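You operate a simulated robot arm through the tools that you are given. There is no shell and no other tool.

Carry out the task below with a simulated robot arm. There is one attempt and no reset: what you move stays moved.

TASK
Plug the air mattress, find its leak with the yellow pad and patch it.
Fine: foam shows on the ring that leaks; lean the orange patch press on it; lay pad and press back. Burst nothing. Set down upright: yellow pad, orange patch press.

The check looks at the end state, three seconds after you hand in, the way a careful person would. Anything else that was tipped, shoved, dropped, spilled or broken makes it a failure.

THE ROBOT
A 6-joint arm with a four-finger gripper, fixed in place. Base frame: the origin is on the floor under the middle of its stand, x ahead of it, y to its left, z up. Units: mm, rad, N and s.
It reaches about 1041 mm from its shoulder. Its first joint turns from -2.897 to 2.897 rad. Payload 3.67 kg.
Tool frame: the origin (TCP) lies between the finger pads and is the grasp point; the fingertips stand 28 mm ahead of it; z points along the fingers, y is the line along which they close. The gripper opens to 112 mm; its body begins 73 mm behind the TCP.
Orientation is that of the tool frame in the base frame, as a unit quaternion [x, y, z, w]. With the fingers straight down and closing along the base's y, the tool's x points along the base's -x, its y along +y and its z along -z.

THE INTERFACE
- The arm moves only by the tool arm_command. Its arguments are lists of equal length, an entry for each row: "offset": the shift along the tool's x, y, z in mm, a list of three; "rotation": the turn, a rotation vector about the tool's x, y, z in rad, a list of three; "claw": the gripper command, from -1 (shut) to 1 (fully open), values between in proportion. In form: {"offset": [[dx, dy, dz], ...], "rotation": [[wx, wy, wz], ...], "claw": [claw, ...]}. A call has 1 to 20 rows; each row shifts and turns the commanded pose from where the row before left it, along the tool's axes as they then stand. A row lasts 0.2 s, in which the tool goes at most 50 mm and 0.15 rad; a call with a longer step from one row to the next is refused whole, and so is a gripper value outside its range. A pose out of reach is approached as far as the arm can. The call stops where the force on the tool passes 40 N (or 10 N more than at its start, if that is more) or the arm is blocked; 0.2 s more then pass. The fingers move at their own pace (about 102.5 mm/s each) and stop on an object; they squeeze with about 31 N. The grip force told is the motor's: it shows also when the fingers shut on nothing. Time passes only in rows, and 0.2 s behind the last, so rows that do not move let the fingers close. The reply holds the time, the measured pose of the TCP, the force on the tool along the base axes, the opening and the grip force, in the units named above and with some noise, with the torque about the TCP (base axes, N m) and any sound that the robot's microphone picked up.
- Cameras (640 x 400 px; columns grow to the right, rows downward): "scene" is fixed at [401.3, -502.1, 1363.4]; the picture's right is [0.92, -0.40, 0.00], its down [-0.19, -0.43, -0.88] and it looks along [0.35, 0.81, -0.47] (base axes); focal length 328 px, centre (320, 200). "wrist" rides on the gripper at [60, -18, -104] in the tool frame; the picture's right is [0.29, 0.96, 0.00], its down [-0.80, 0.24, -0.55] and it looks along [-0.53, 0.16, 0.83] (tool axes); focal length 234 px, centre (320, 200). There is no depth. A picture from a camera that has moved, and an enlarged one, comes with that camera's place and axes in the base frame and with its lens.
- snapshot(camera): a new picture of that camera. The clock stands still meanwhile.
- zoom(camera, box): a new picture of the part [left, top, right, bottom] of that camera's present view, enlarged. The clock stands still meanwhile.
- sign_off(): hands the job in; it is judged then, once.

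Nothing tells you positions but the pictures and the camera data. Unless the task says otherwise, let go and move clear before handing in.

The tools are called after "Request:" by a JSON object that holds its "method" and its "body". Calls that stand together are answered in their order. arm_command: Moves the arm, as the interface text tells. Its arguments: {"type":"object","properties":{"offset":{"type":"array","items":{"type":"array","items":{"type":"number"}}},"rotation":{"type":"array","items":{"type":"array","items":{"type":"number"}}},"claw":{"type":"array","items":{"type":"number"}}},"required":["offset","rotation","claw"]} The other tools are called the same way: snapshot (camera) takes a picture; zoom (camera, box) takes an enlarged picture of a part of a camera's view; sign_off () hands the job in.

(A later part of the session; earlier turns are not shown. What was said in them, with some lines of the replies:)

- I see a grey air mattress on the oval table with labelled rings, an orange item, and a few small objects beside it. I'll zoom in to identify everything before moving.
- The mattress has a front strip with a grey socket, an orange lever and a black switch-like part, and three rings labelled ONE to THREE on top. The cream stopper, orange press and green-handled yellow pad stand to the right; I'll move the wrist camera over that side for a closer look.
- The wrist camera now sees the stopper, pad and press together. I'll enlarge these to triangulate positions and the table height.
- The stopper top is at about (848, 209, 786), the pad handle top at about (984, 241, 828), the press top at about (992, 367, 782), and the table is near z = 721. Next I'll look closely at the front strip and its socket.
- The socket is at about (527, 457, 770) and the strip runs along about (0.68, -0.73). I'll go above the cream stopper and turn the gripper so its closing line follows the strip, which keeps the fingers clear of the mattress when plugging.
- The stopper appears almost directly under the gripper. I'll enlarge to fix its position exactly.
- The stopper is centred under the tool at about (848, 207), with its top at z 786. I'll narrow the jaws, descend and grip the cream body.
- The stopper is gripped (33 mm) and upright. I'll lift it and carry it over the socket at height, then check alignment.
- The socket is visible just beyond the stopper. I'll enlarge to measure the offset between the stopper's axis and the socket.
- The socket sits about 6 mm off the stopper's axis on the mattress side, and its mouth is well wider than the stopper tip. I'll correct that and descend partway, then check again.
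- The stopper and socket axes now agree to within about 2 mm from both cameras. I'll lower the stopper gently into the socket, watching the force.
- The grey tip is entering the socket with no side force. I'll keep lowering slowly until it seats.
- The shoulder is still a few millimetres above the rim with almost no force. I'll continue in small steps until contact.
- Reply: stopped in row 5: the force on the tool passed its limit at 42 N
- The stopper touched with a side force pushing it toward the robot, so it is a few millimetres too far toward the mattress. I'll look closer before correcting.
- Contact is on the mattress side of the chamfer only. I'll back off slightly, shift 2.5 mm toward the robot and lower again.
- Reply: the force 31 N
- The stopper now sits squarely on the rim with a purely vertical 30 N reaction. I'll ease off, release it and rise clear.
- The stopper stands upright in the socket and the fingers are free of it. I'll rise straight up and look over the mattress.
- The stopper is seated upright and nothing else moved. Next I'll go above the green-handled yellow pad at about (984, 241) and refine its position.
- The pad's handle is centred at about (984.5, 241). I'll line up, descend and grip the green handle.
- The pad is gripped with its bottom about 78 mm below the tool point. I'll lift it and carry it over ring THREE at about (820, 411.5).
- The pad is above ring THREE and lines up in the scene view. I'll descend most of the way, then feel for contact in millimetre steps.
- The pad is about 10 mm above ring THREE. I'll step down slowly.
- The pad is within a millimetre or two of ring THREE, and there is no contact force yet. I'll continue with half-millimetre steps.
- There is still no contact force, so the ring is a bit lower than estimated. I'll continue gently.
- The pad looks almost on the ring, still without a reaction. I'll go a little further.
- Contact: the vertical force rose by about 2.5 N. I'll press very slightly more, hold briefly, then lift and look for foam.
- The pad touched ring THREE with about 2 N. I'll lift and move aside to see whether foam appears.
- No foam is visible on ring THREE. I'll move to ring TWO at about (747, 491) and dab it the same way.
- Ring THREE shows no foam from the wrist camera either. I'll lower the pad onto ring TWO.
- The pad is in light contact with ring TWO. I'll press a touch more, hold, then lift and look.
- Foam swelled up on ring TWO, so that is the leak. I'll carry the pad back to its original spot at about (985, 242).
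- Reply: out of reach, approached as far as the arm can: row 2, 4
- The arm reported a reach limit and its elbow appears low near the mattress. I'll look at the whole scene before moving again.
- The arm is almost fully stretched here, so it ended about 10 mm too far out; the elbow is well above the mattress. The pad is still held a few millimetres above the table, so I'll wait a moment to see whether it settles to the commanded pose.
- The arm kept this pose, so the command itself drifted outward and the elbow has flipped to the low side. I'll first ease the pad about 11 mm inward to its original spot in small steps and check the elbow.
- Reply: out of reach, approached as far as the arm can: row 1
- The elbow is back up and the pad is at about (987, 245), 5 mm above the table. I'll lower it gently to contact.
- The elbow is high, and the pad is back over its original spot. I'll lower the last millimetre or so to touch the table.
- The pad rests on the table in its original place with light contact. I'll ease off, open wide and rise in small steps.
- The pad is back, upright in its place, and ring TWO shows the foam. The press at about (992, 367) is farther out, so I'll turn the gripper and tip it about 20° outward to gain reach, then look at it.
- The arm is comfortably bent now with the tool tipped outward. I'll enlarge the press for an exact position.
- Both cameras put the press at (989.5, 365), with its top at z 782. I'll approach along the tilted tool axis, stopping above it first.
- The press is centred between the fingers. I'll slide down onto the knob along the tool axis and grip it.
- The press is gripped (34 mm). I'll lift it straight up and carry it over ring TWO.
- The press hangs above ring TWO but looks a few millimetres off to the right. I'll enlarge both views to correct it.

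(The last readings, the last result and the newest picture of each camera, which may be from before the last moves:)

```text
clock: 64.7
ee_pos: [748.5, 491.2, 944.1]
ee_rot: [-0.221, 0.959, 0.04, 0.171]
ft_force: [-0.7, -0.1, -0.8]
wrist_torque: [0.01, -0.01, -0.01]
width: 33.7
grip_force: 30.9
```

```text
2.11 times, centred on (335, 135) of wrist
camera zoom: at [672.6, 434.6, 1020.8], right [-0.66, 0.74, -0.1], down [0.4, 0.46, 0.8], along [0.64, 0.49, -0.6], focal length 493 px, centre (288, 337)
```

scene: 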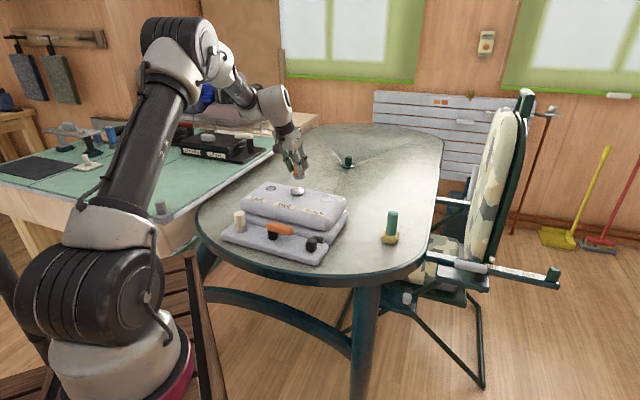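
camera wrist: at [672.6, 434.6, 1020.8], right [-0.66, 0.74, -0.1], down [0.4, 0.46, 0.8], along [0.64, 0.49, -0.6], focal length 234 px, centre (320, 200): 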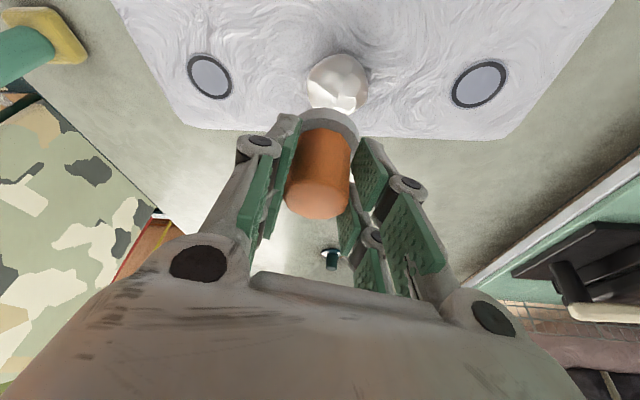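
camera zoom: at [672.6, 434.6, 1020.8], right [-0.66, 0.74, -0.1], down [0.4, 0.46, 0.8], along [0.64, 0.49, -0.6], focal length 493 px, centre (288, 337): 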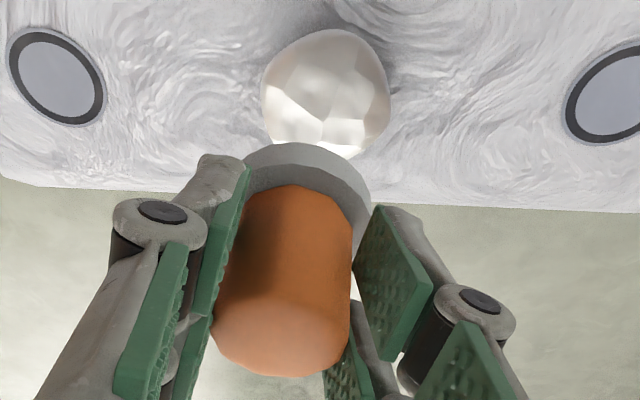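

I'll zoom further on the held press to see whether it hangs level.

Request:
{"method": "zoom", "body": {"camera": "scene", "box": [285, 155, 315, 185]}}

Request:
{"method": "zoom", "body": {"camera": "wrist", "box": [290, 90, 370, 230]}}

```text
13.33 times, centred on (300, 170) of scene
camera zoom: at [401.3, -502.1, 1363.4], right [0.92, -0.4, 0.0], down [-0.19, -0.43, -0.88], along [0.35, 0.81, -0.47], focal length 4367 px, centre (587, 600)
```

zoom: 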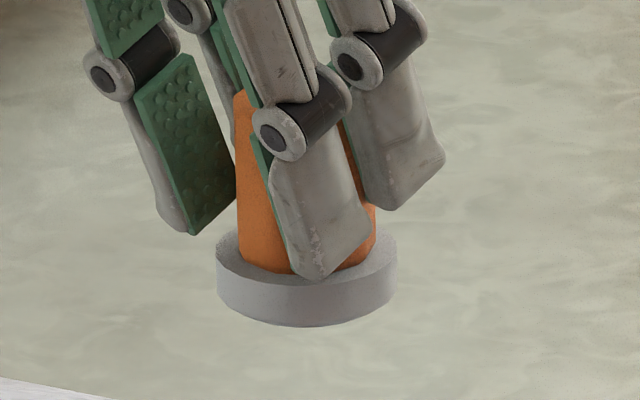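

```text
2.86 times, centred on (330, 160) of wrist
camera zoom: at [672.6, 434.6, 1020.8], right [-0.66, 0.74, -0.1], down [0.4, 0.46, 0.8], along [0.64, 0.49, -0.6], focal length 669 px, centre (291, 314)
```

zoom: 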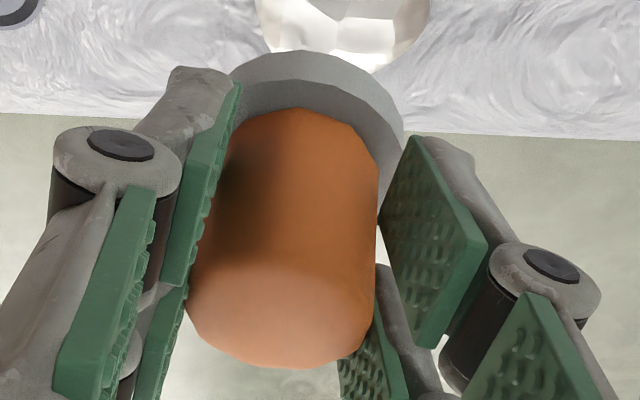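

The press hangs upright and sits about 8.5 mm off ring TWO. I'll correct that and lower it to roughly 12 mm above the ring, then recheck.

Request:
{"method": "arm_command", "body": {"offset": [[6.6, 5.1, -2.4], [6.93, -0.07, 18.8], [6.93, -0.07, 18.8], [5.2, -0.05, 14.1], [0, 0, 0], [0, 0, 0]], "rotation": [[0, 0, 0], [0, 0, 0], [0, 0, 0], [0, 0, 0], [0, 0, 0], [0, 0, 0]], "claw": [-1, -1, -1, -1, -1, -1]}}

Request:
{"method": "zoom", "body": {"camera": "scene", "box": [275, 160, 325, 210]}}

Request:
{"method": "zoom", "body": {"camera": "wrist", "box": [250, 30, 410, 230]}}

```text
clock: 66.1
ee_pos: [738.9, 492.2, 891.3]
ee_rot: [-0.222, 0.96, 0.041, 0.169]
ft_force: [0.2, -0.5, -0.6]
wrist_torque: [-0.04, 0.02, -0.01]
width: 34.0
grip_force: 31.0
```

```text
8.00 times, centred on (300, 185) of scene
camera zoom: at [401.3, -502.1, 1363.4], right [0.92, -0.4, 0.0], down [-0.19, -0.43, -0.88], along [0.35, 0.81, -0.47], focal length 2620 px, centre (480, 320)
```

zoom: 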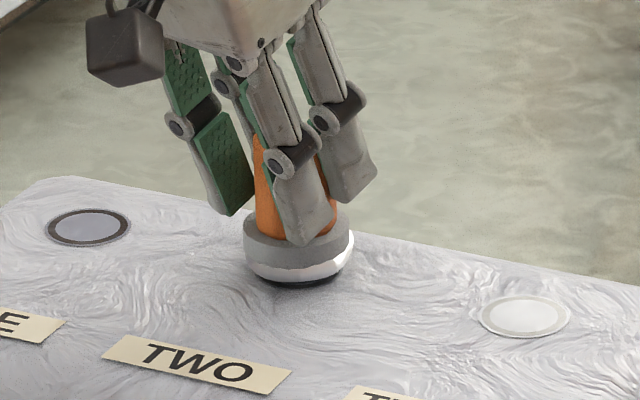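

```text
2.00 times, centred on (330, 130) of wrist
camera zoom: at [663.7, 435.9, 966.2], right [-0.66, 0.74, -0.1], down [0.4, 0.46, 0.8], along [0.64, 0.49, -0.6], focal length 468 px, centre (300, 340)
```

zoom: 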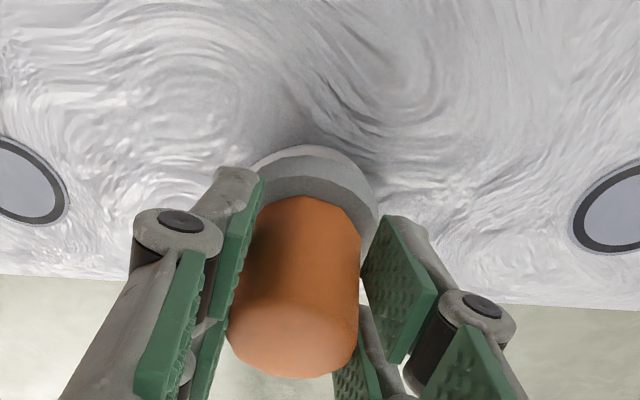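

The press is now centred over ring TWO, with foam showing just beneath it. I'll lower it slowly until it touches.

Request:
{"method": "arm_command", "body": {"offset": [[1.04, -0.01, 2.82], [1.04, -0.01, 2.82], [0.87, -0.01, 2.35], [0.69, -0.01, 1.88], [0, 0, 0]], "rotation": [[0, 0, 0], [0, 0, 0], [0, 0, 0], [0, 0, 0], [0, 0, 0]], "claw": [-1, -1, -1, -1, -1]}}

Request:
{"method": "zoom", "body": {"camera": "scene", "box": [275, 160, 325, 210]}}

```text
clock: 67.3
ee_pos: [739.7, 492.6, 879.4]
ee_rot: [-0.22, 0.96, 0.04, 0.171]
ft_force: [0.7, 0.4, -0.5]
wrist_torque: [0.01, -0.04, 0.03]
width: 34.1
grip_force: 31.1
```

```text
8.00 times, centred on (300, 185) of scene
camera zoom: at [401.3, -502.1, 1363.4], right [0.92, -0.4, 0.0], down [-0.19, -0.43, -0.88], along [0.35, 0.81, -0.47], focal length 2620 px, centre (480, 320)
```

zoom: 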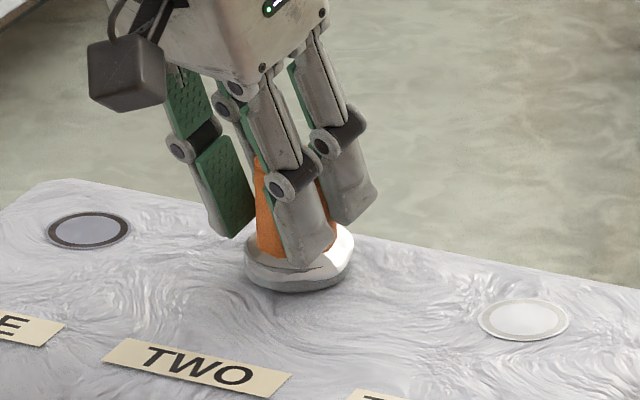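

The press is almost on the ring, still without contact force. I'll continue in sub-millimetre steps.

Request:
{"method": "arm_command", "body": {"offset": [[0.28, 0, 0.75], [0.28, 0, 0.75], [0.28, 0, 0.75], [0, 0, 0]], "rotation": [[0, 0, 0], [0, 0, 0], [0, 0, 0], [0, 0, 0]], "claw": [-1, -1, -1, -1]}}

```text
clock: 68.3
ee_pos: [739.1, 490.9, 874.9]
ee_rot: [-0.221, 0.959, 0.041, 0.171]
ft_force: [1.1, -0.9, 0.9]
wrist_torque: [-0.05, -0.07, 0.02]
width: 33.9
grip_force: 30.9
```

Contact has begun at about 1.5 N. I'll build the pressure up gently.

Request:
{"method": "arm_command", "body": {"offset": [[0.17, 0, 0.47], [0, 0, 0], [0, 0, 0]], "rotation": [[0, 0, 0], [0, 0, 0], [0, 0, 0]], "claw": [-1, -1, -1]}}

Request:
{"method": "zoom", "body": {"camera": "scene", "box": [275, 160, 325, 210]}}

```text
clock: 69.1
ee_pos: [739.6, 492.0, 875.1]
ee_rot: [-0.22, 0.96, 0.042, 0.17]
ft_force: [0.5, 0.7, 1.8]
wrist_torque: [0.02, -0.03, 0.0]
width: 34.0
grip_force: 31.3
```

```text
8.00 times, centred on (300, 185) of scene
camera zoom: at [401.3, -502.1, 1363.4], right [0.92, -0.4, 0.0], down [-0.19, -0.43, -0.88], along [0.35, 0.81, -0.47], focal length 2620 px, centre (480, 320)
```

zoom: 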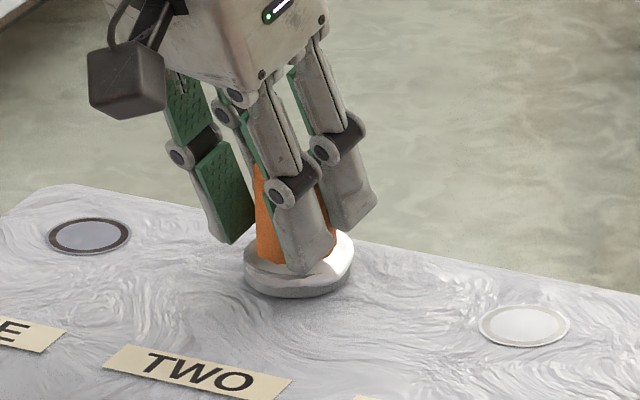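

The mattress top sinks softly under the press, so it yields like a spring. I'll lean a little more and watch the force and any sound.

Request:
{"method": "arm_command", "body": {"offset": [[0.28, 0, 0.75], [0.28, 0, 0.75], [0.28, 0, 0.75], [0, 0, 0], [0, 0, 0], [0, 0, 0]], "rotation": [[0, 0, 0], [0, 0, 0], [0, 0, 0], [0, 0, 0], [0, 0, 0], [0, 0, 0]], "claw": [-1, -1, -1, -1, -1, -1]}}

Request:
{"method": "zoom", "body": {"camera": "scene", "box": [275, 160, 325, 210]}}

```text
clock: 70.5
ee_pos: [738.7, 492.1, 872.6]
ee_rot: [-0.22, 0.96, 0.041, 0.17]
ft_force: [0.8, 1.5, 3.7]
wrist_torque: [0.08, -0.06, 0.01]
width: 34.1
grip_force: 30.4
```

```text
8.00 times, centred on (300, 185) of scene
camera zoom: at [401.3, -502.1, 1363.4], right [0.92, -0.4, 0.0], down [-0.19, -0.43, -0.88], along [0.35, 0.81, -0.47], focal length 2620 px, centre (480, 320)
```

zoom: 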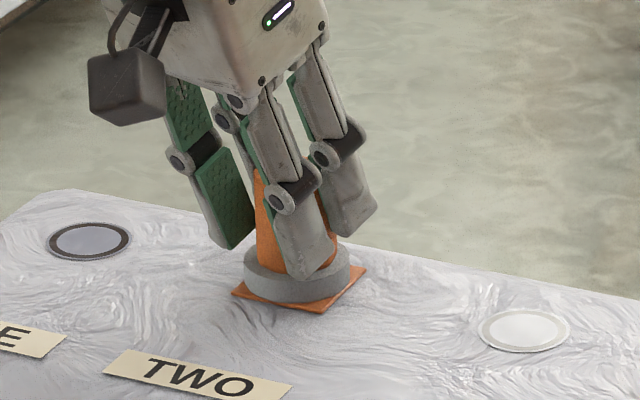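

An orange square patch has appeared under the press and the foam is gone. I'll hold about a second, then lift slowly and inspect.

Request:
{"method": "arm_command", "body": {"offset": [[0, 0, 0], [0, 0, 0], [0, 0, 0], [0, 0, 0], [0, 0, 0]], "rotation": [[0, 0, 0], [0, 0, 0], [0, 0, 0], [0, 0, 0], [0, 0, 0]], "claw": [-1, -1, -1, -1, -1]}}

Request:
{"method": "arm_command", "body": {"offset": [[-1.04, 0.01, -2.82], [-1.73, 0.02, -4.7], [-3.46, 0.03, -9.4], [-6.93, 0.07, -18.8], [-6.93, 0.07, -18.8], [-6.93, 0.07, -18.8], [0, 0, 0]], "rotation": [[0, 0, 0], [0, 0, 0], [0, 0, 0], [0, 0, 0], [0, 0, 0], [0, 0, 0], [0, 0, 0]], "claw": [-1, -1, -1, -1, -1, -1, -1]}}

Request:
{"method": "zoom", "body": {"camera": "scene", "box": [200, 130, 400, 270]}}

Request:
{"method": "zoom", "body": {"camera": "scene", "box": [265, 160, 335, 220]}}

Request:
{"method": "snapshot", "body": {"camera": "wrist"}}

```text
clock: 71.7
ee_pos: [738.6, 491.8, 872.2]
ee_rot: [-0.22, 0.96, 0.041, 0.17]
ft_force: [-0.3, 1.0, 2.7]
wrist_torque: [0.01, -0.01, 0.03]
width: 33.8
grip_force: 30.8
```

```text
clock: 73.3
ee_pos: [737.2, 493.3, 950.3]
ee_rot: [-0.22, 0.96, 0.041, 0.171]
ft_force: [-0.4, 0.2, -0.9]
wrist_torque: [-0.01, -0.01, -0.02]
width: 34.1
grip_force: 31.0
```

```text
2.86 times, centred on (300, 200) of scene
camera zoom: at [401.3, -502.1, 1363.4], right [0.92, -0.4, 0.0], down [-0.19, -0.43, -0.88], along [0.35, 0.81, -0.47], focal length 936 px, centre (377, 200)
```

zoom: 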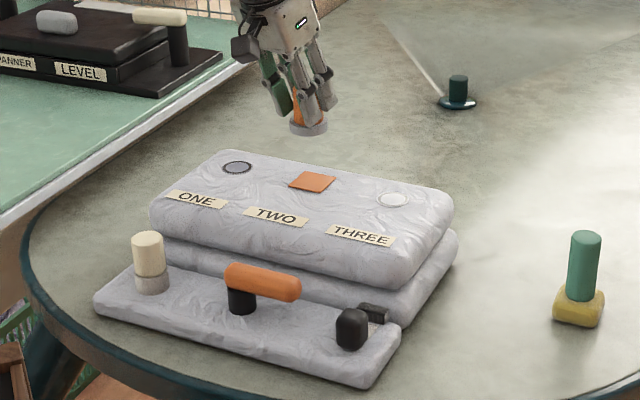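

```text
6.67 times, centred on (300, 190) of scene
camera zoom: at [401.3, -502.1, 1363.4], right [0.92, -0.4, 0.0], down [-0.19, -0.43, -0.88], along [0.35, 0.81, -0.47], focal length 2184 px, centre (453, 267)
```

zoom: 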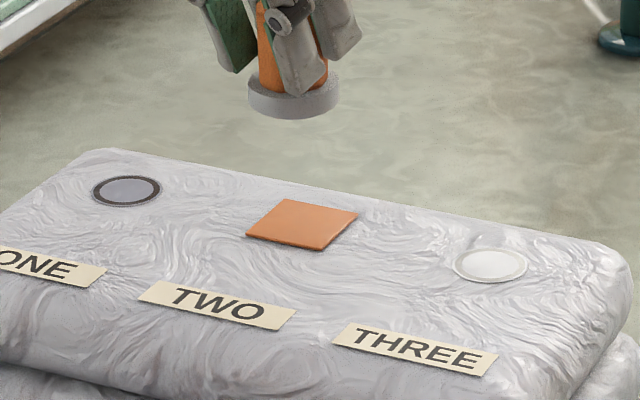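

```text
taken
camera wrist: at [662.3, 436.5, 1027.8], right [-0.66, 0.74, -0.1], down [0.4, 0.46, 0.8], along [0.64, 0.49, -0.6], focal length 234 px, centre (320, 200)
```

wrist: 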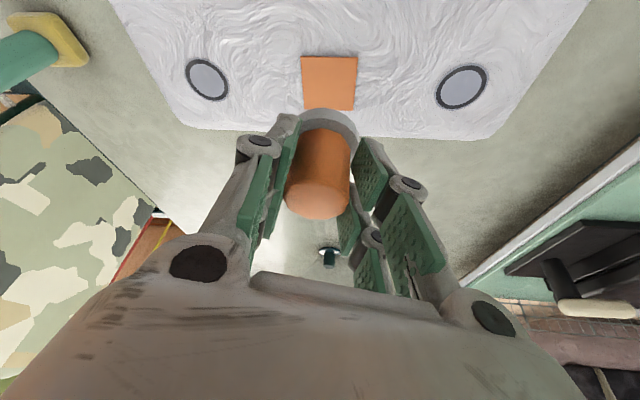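

The orange patch covers ring TWO and the mattress is intact. I'll carry the press back above its original spot.

Request:
{"method": "arm_command", "body": {"offset": [[-22.9, -32.2, 8.3], [-22.9, -32.2, 8.3], [-22.9, -32.2, 8.3], [-22.9, -32.2, 8.3], [-22.9, -32.2, 8.3], [-22.9, -32.2, 8.3], [-22.9, -32.2, 8.3], [0, 0, 0], [0, 0, 0]], "rotation": [[0, 0, 0], [0, 0, 0], [0, 0, 0], [0, 0, 0], [0, 0, 0], [0, 0, 0], [0, 0, 0], [0, 0, 0], [0, 0, 0]], "claw": [-1, -1, -1, -1, -1, -1, -1, -1, -1]}}

Request:
{"method": "snapshot", "body": {"camera": "scene"}}

Request:
{"method": "snapshot", "body": {"camera": "wrist"}}

```text
clock: 75.3
ee_pos: [989.6, 362.7, 951.8]
ee_rot: [-0.22, 0.96, 0.04, 0.17]
ft_force: [0.7, 0.4, -0.5]
wrist_torque: [0.02, 0.01, 0.0]
width: 34.1
grip_force: 31.1
```

```text
taken
```

scene: 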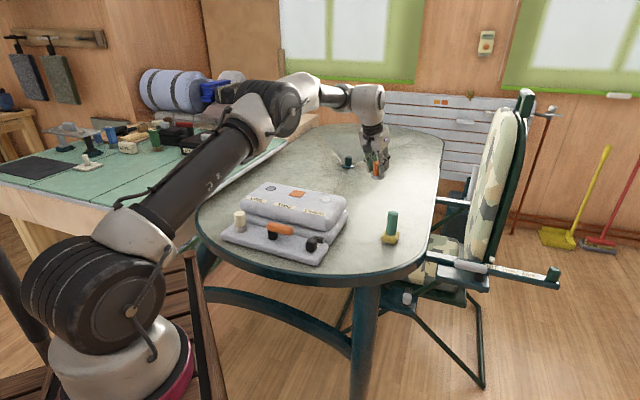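

```text
taken
camera wrist: at [914.1, 306.3, 1028.5], right [-0.66, 0.74, -0.1], down [0.4, 0.46, 0.8], along [0.64, 0.49, -0.6], focal length 234 px, centre (320, 200)
```

wrist: 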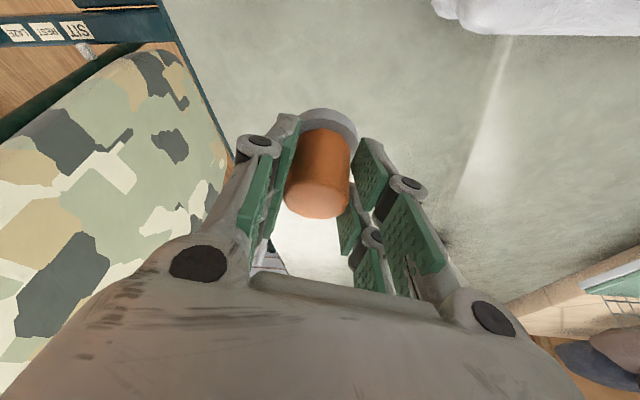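

The press is back above its spot. I'll lower it in moderate steps to just above the table.

Request:
{"method": "arm_command", "body": {"offset": [[9.7, -0.1, 26.3], [9.7, -0.1, 26.3], [9.7, -0.1, 26.3], [9.7, -0.1, 26.3], [9.7, -0.1, 26.3], [8.66, -0.09, 23.5], [0, 0, 0], [0, 0, 0]], "rotation": [[0, 0, 0], [0, 0, 0], [0, 0, 0], [0, 0, 0], [0, 0, 0], [0, 0, 0], [0, 0, 0], [0, 0, 0]], "claw": [-1, -1, -1, -1, -1, -1, -1, -1]}}

Request:
{"method": "snapshot", "body": {"camera": "scene"}}

Request:
{"method": "zoom", "body": {"camera": "scene", "box": [345, 180, 415, 250]}}

```text
clock: 77.1
ee_pos: [989.9, 364.2, 786.6]
ee_rot: [-0.22, 0.96, 0.041, 0.17]
ft_force: [-1.4, -1.0, -0.7]
wrist_torque: [0.0, -0.01, 0.0]
width: 34.2
grip_force: 31.0
```

```text
taken
```

scene: 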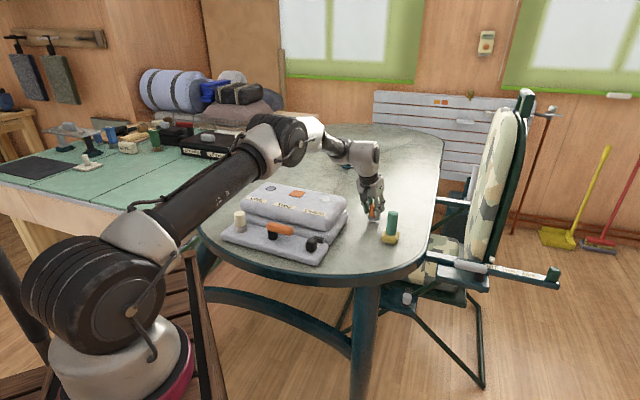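

```text
5.71 times, centred on (380, 215) of scene
camera zoom: at [401.3, -502.1, 1363.4], right [0.92, -0.4, 0.0], down [-0.19, -0.43, -0.88], along [0.35, 0.81, -0.47], focal length 1872 px, centre (-23, 114)
```

zoom: 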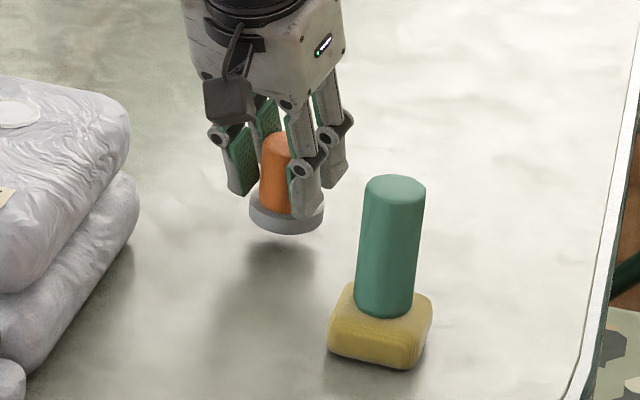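

The press hovers about 13 mm above the table. I'll lower the rest gently.

Request:
{"method": "arm_command", "body": {"offset": [[1.39, -0.01, 3.76], [1.04, -0.01, 2.82], [0.87, -0.01, 2.35], [0.35, 0, 0.94], [0, 0, 0]], "rotation": [[0, 0, 0], [0, 0, 0], [0, 0, 0], [0, 0, 0], [0, 0, 0]], "claw": [-1, -1, -1, -1, -1]}}

Request:
{"method": "zoom", "body": {"camera": "scene", "box": [355, 200, 405, 250]}}

```text
clock: 78.3
ee_pos: [990.3, 364.3, 775.9]
ee_rot: [-0.22, 0.959, 0.042, 0.171]
ft_force: [-0.2, -0.2, -0.5]
wrist_torque: [0.04, -0.01, 0.03]
width: 34.0
grip_force: 31.3
```

```text
8.00 times, centred on (380, 225) of scene
camera zoom: at [401.3, -502.1, 1363.4], right [0.92, -0.4, 0.0], down [-0.19, -0.43, -0.88], along [0.35, 0.81, -0.47], focal length 2620 px, centre (-160, 0)
```

zoom: 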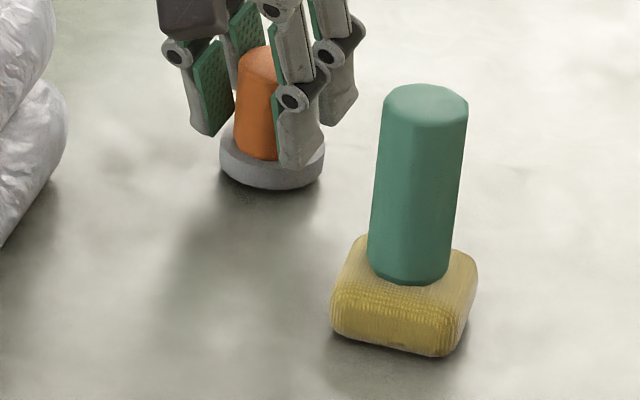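

Request:
{"method": "arm_command", "body": {"offset": [[0.28, 0, 0.75], [0.28, 0, 0.75], [0, 0, 0], [0, 0, 0]], "rotation": [[0, 0, 0], [0, 0, 0], [0, 0, 0], [0, 0, 0]], "claw": [-1, -1, -1, -1]}}

```text
clock: 79.3
ee_pos: [990.4, 364.1, 772.9]
ee_rot: [-0.22, 0.96, 0.04, 0.171]
ft_force: [-0.4, 0.0, 2.3]
wrist_torque: [0.06, 0.04, 0.03]
width: 33.9
grip_force: 30.6
```

The press touches the table with about 3 N at its original spot. I'll open the fingers and check it before backing away along the tool axis.

Request:
{"method": "arm_command", "body": {"offset": [[0.1, 0, 0.28], [0, 0, 0], [0, 0, 0], [0, 0, 0], [0, 0, 0]], "rotation": [[0, 0, 0], [0, 0, 0], [0, 0, 0], [0, 0, 0], [0, 0, 0]], "claw": [-1, -0.3, 0.1, 0.3, 0.3]}}

Request:
{"method": "zoom", "body": {"camera": "scene", "box": [345, 190, 415, 250]}}

Request:
{"method": "snapshot", "body": {"camera": "wrist"}}

```text
clock: 80.5
ee_pos: [990.2, 362.9, 773.6]
ee_rot: [-0.22, 0.96, 0.041, 0.17]
ft_force: [-0.9, -0.9, 0.3]
wrist_torque: [0.04, -0.01, 0.0]
width: 72.7
grip_force: 0.1
```

```text
6.67 times, centred on (380, 220) of scene
camera zoom: at [401.3, -502.1, 1363.4], right [0.92, -0.4, 0.0], down [-0.19, -0.43, -0.88], along [0.35, 0.81, -0.47], focal length 2184 px, centre (-80, 67)
```

zoom: 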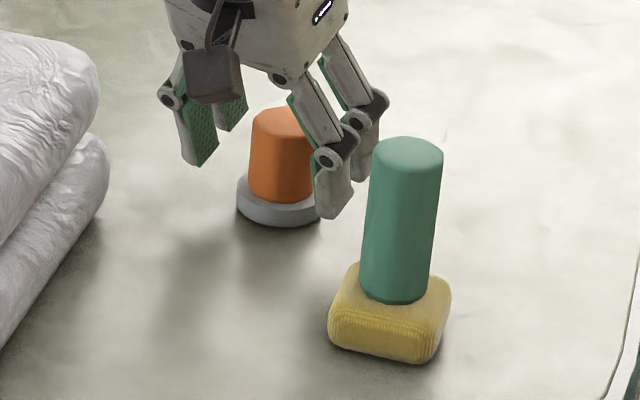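

```text
taken
camera wrist: at [914.7, 307.0, 850.0], right [-0.66, 0.74, -0.1], down [0.4, 0.46, 0.8], along [0.64, 0.49, -0.6], focal length 234 px, centre (320, 200)
```

wrist: 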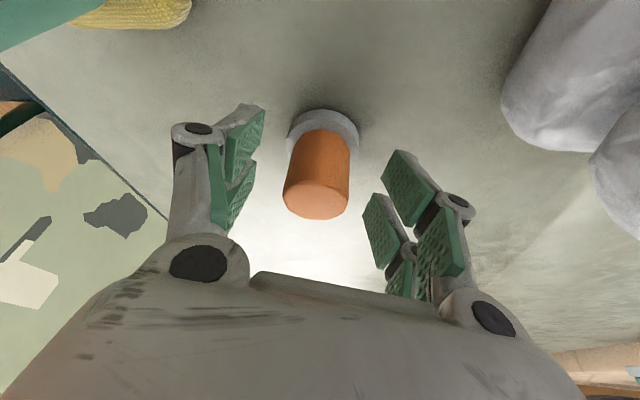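

The press stands upright and free. I'll back out along the tool axis and move up clear.

Request:
{"method": "arm_command", "body": {"offset": [[0, 0, -15], [0, 0, -25], [0, 0, -30], [0, 0, -30], [0, 0, -30], [0, 0, 0]], "rotation": [[0, 0, 0], [0, 0, 0], [0, 0, 0], [0, 0, 0], [0, 0, 0], [0, 0, 0]], "claw": [0.3, 0.3, 0.3, 0.3, 0.3, 0.3]}}

Request:
{"method": "snapshot", "body": {"camera": "scene"}}

Request:
{"method": "zoom", "body": {"camera": "scene", "box": [200, 160, 420, 280]}}

```text
clock: 81.9
ee_pos: [950.4, 342.0, 895.2]
ee_rot: [-0.219, 0.96, 0.04, 0.17]
ft_force: [0.7, 0.7, 0.0]
wrist_torque: [0.02, -0.01, 0.0]
width: 72.8
grip_force: 0.0
```

```text
taken
```

scene: 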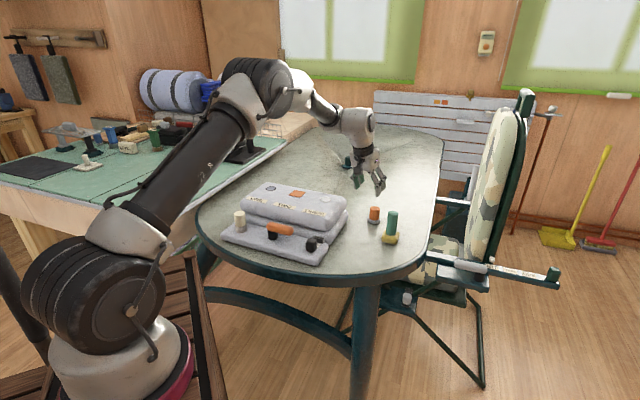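

```text
2.91 times, centred on (310, 220) of scene
camera zoom: at [401.3, -502.1, 1363.4], right [0.92, -0.4, 0.0], down [-0.19, -0.43, -0.88], along [0.35, 0.81, -0.47], focal length 953 px, centre (349, 142)
```

zoom: 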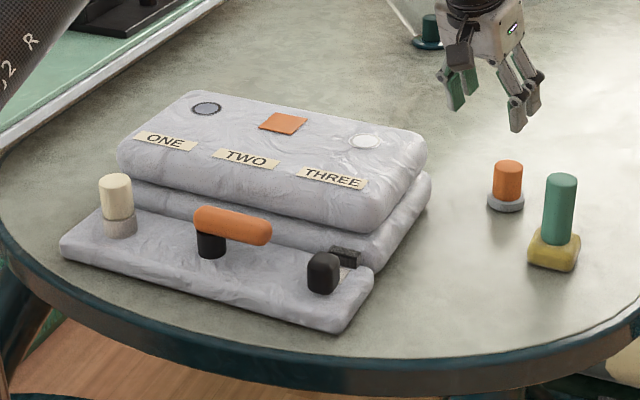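

All tools are upright in their places, and the patch is on ring TWO. Before handing in I'll check the stopper closely.

Request:
{"method": "zoom", "body": {"camera": "scene", "box": [215, 195, 265, 245]}}

Request:
{"method": "zoom", "body": {"camera": "scene", "box": [355, 195, 410, 250]}}

Request:
{"method": "zoom", "body": {"camera": "scene", "box": [240, 170, 350, 230]}}

```text
8.00 times, centred on (240, 220) of scene
camera zoom: at [401.3, -502.1, 1363.4], right [0.92, -0.4, 0.0], down [-0.19, -0.43, -0.88], along [0.35, 0.81, -0.47], focal length 2620 px, centre (960, 40)
```

zoom: 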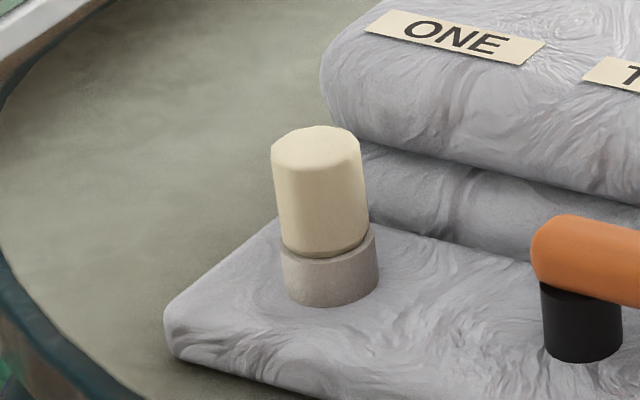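

```text
7.27 times, centred on (382, 222) of scene
camera zoom: at [401.3, -502.1, 1363.4], right [0.92, -0.4, 0.0], down [-0.19, -0.43, -0.88], along [0.35, 0.81, -0.47], focal length 2382 px, centre (-134, 36)
```

zoom: 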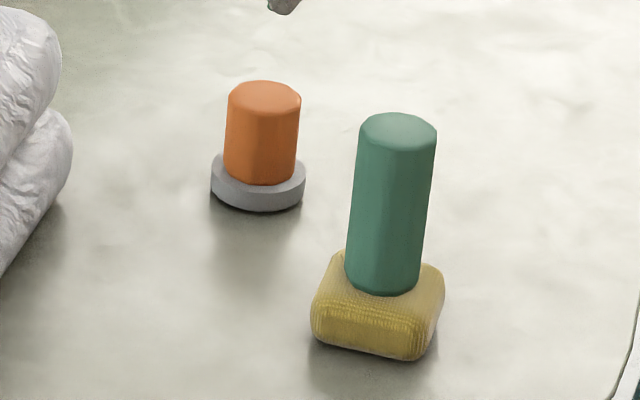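

```text
5.82 times, centred on (295, 200) of scene
camera zoom: at [401.3, -502.1, 1363.4], right [0.92, -0.4, 0.0], down [-0.19, -0.43, -0.88], along [0.35, 0.81, -0.47], focal length 1906 px, centre (466, 200)
```

zoom: 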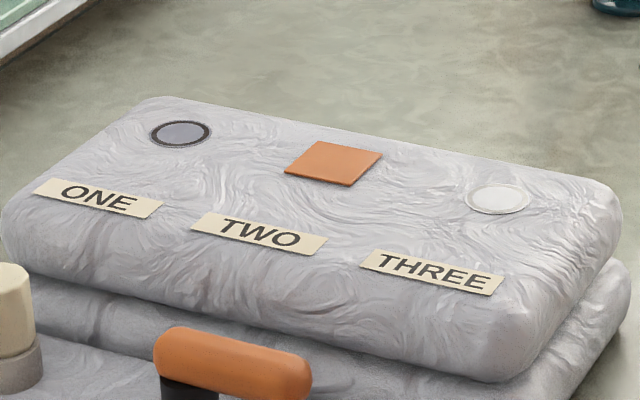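

The stopper is upright and seated, the patch covers ring TWO, and the pad and press stand upright where they began. I'll move the arm up and well clear.

Request:
{"method": "arm_command", "body": {"offset": [[21.6, 5.6, -30.3], [21.6, 5.6, -30.3], [21.6, 5.6, -30.3], [21.6, 5.6, -30.3], [21.6, 5.6, -30.3], [0, 0, 0]], "rotation": [[0, 0, 0], [0, 0, 0], [0, 0, 0], [0, 0, 0], [0, 0, 0], [0, 0, 0]], "claw": [0.3, 0.3, 0.3, 0.3, 0.3, 0.3]}}

Request:
{"method": "snapshot", "body": {"camera": "scene"}}

```text
clock: 83.3
ee_pos: [799.2, 300.2, 999.5]
ee_rot: [-0.22, 0.96, 0.04, 0.17]
ft_force: [0.0, 0.2, 0.4]
wrist_torque: [-0.03, 0.0, 0.0]
width: 72.8
grip_force: 0.0
```

```text
taken
```

scene: 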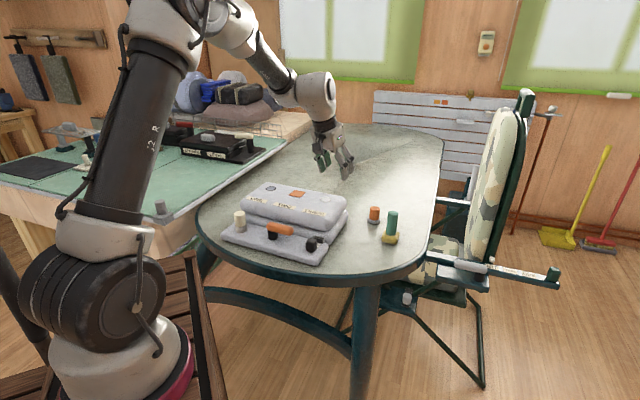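

The stopper is in the socket, ring TWO is patched, and the pad and press are back upright. The arm is clear and nothing else was disturbed, so I'm handing in.

Request:
{"method": "sign_off", "body": {}}

```text
The job is handed in.
```

The leak was at ring TWO, and it is now patched. I have handed the job in; the result of the check has not come back.

- **Plug:** the cream stopper stands upright in the grey socket, resting on the rim.
- **Leak test:** the yellow pad touched ring THREE and no foam appeared. It then touched ring TWO, where foam swelled up. I did not test ring ONE after that.
- **Patch:** I leaned the orange press on ring TWO with about 4 N. An orange patch appeared over the ring and the foam went away. Nothing burst.
- **Tools:** the yellow pad and orange press stand upright, each within about 2 mm of where it started.

While I was returning the pad, the arm was almost fully stretched and drifted about 10 mm too far out. The pad was still in the gripper and touched nothing, and I corrected it before setting it down. I left the orange lever and the black slider on the mattress strip alone, since the task did not mention them. The arm is clear of the table items.
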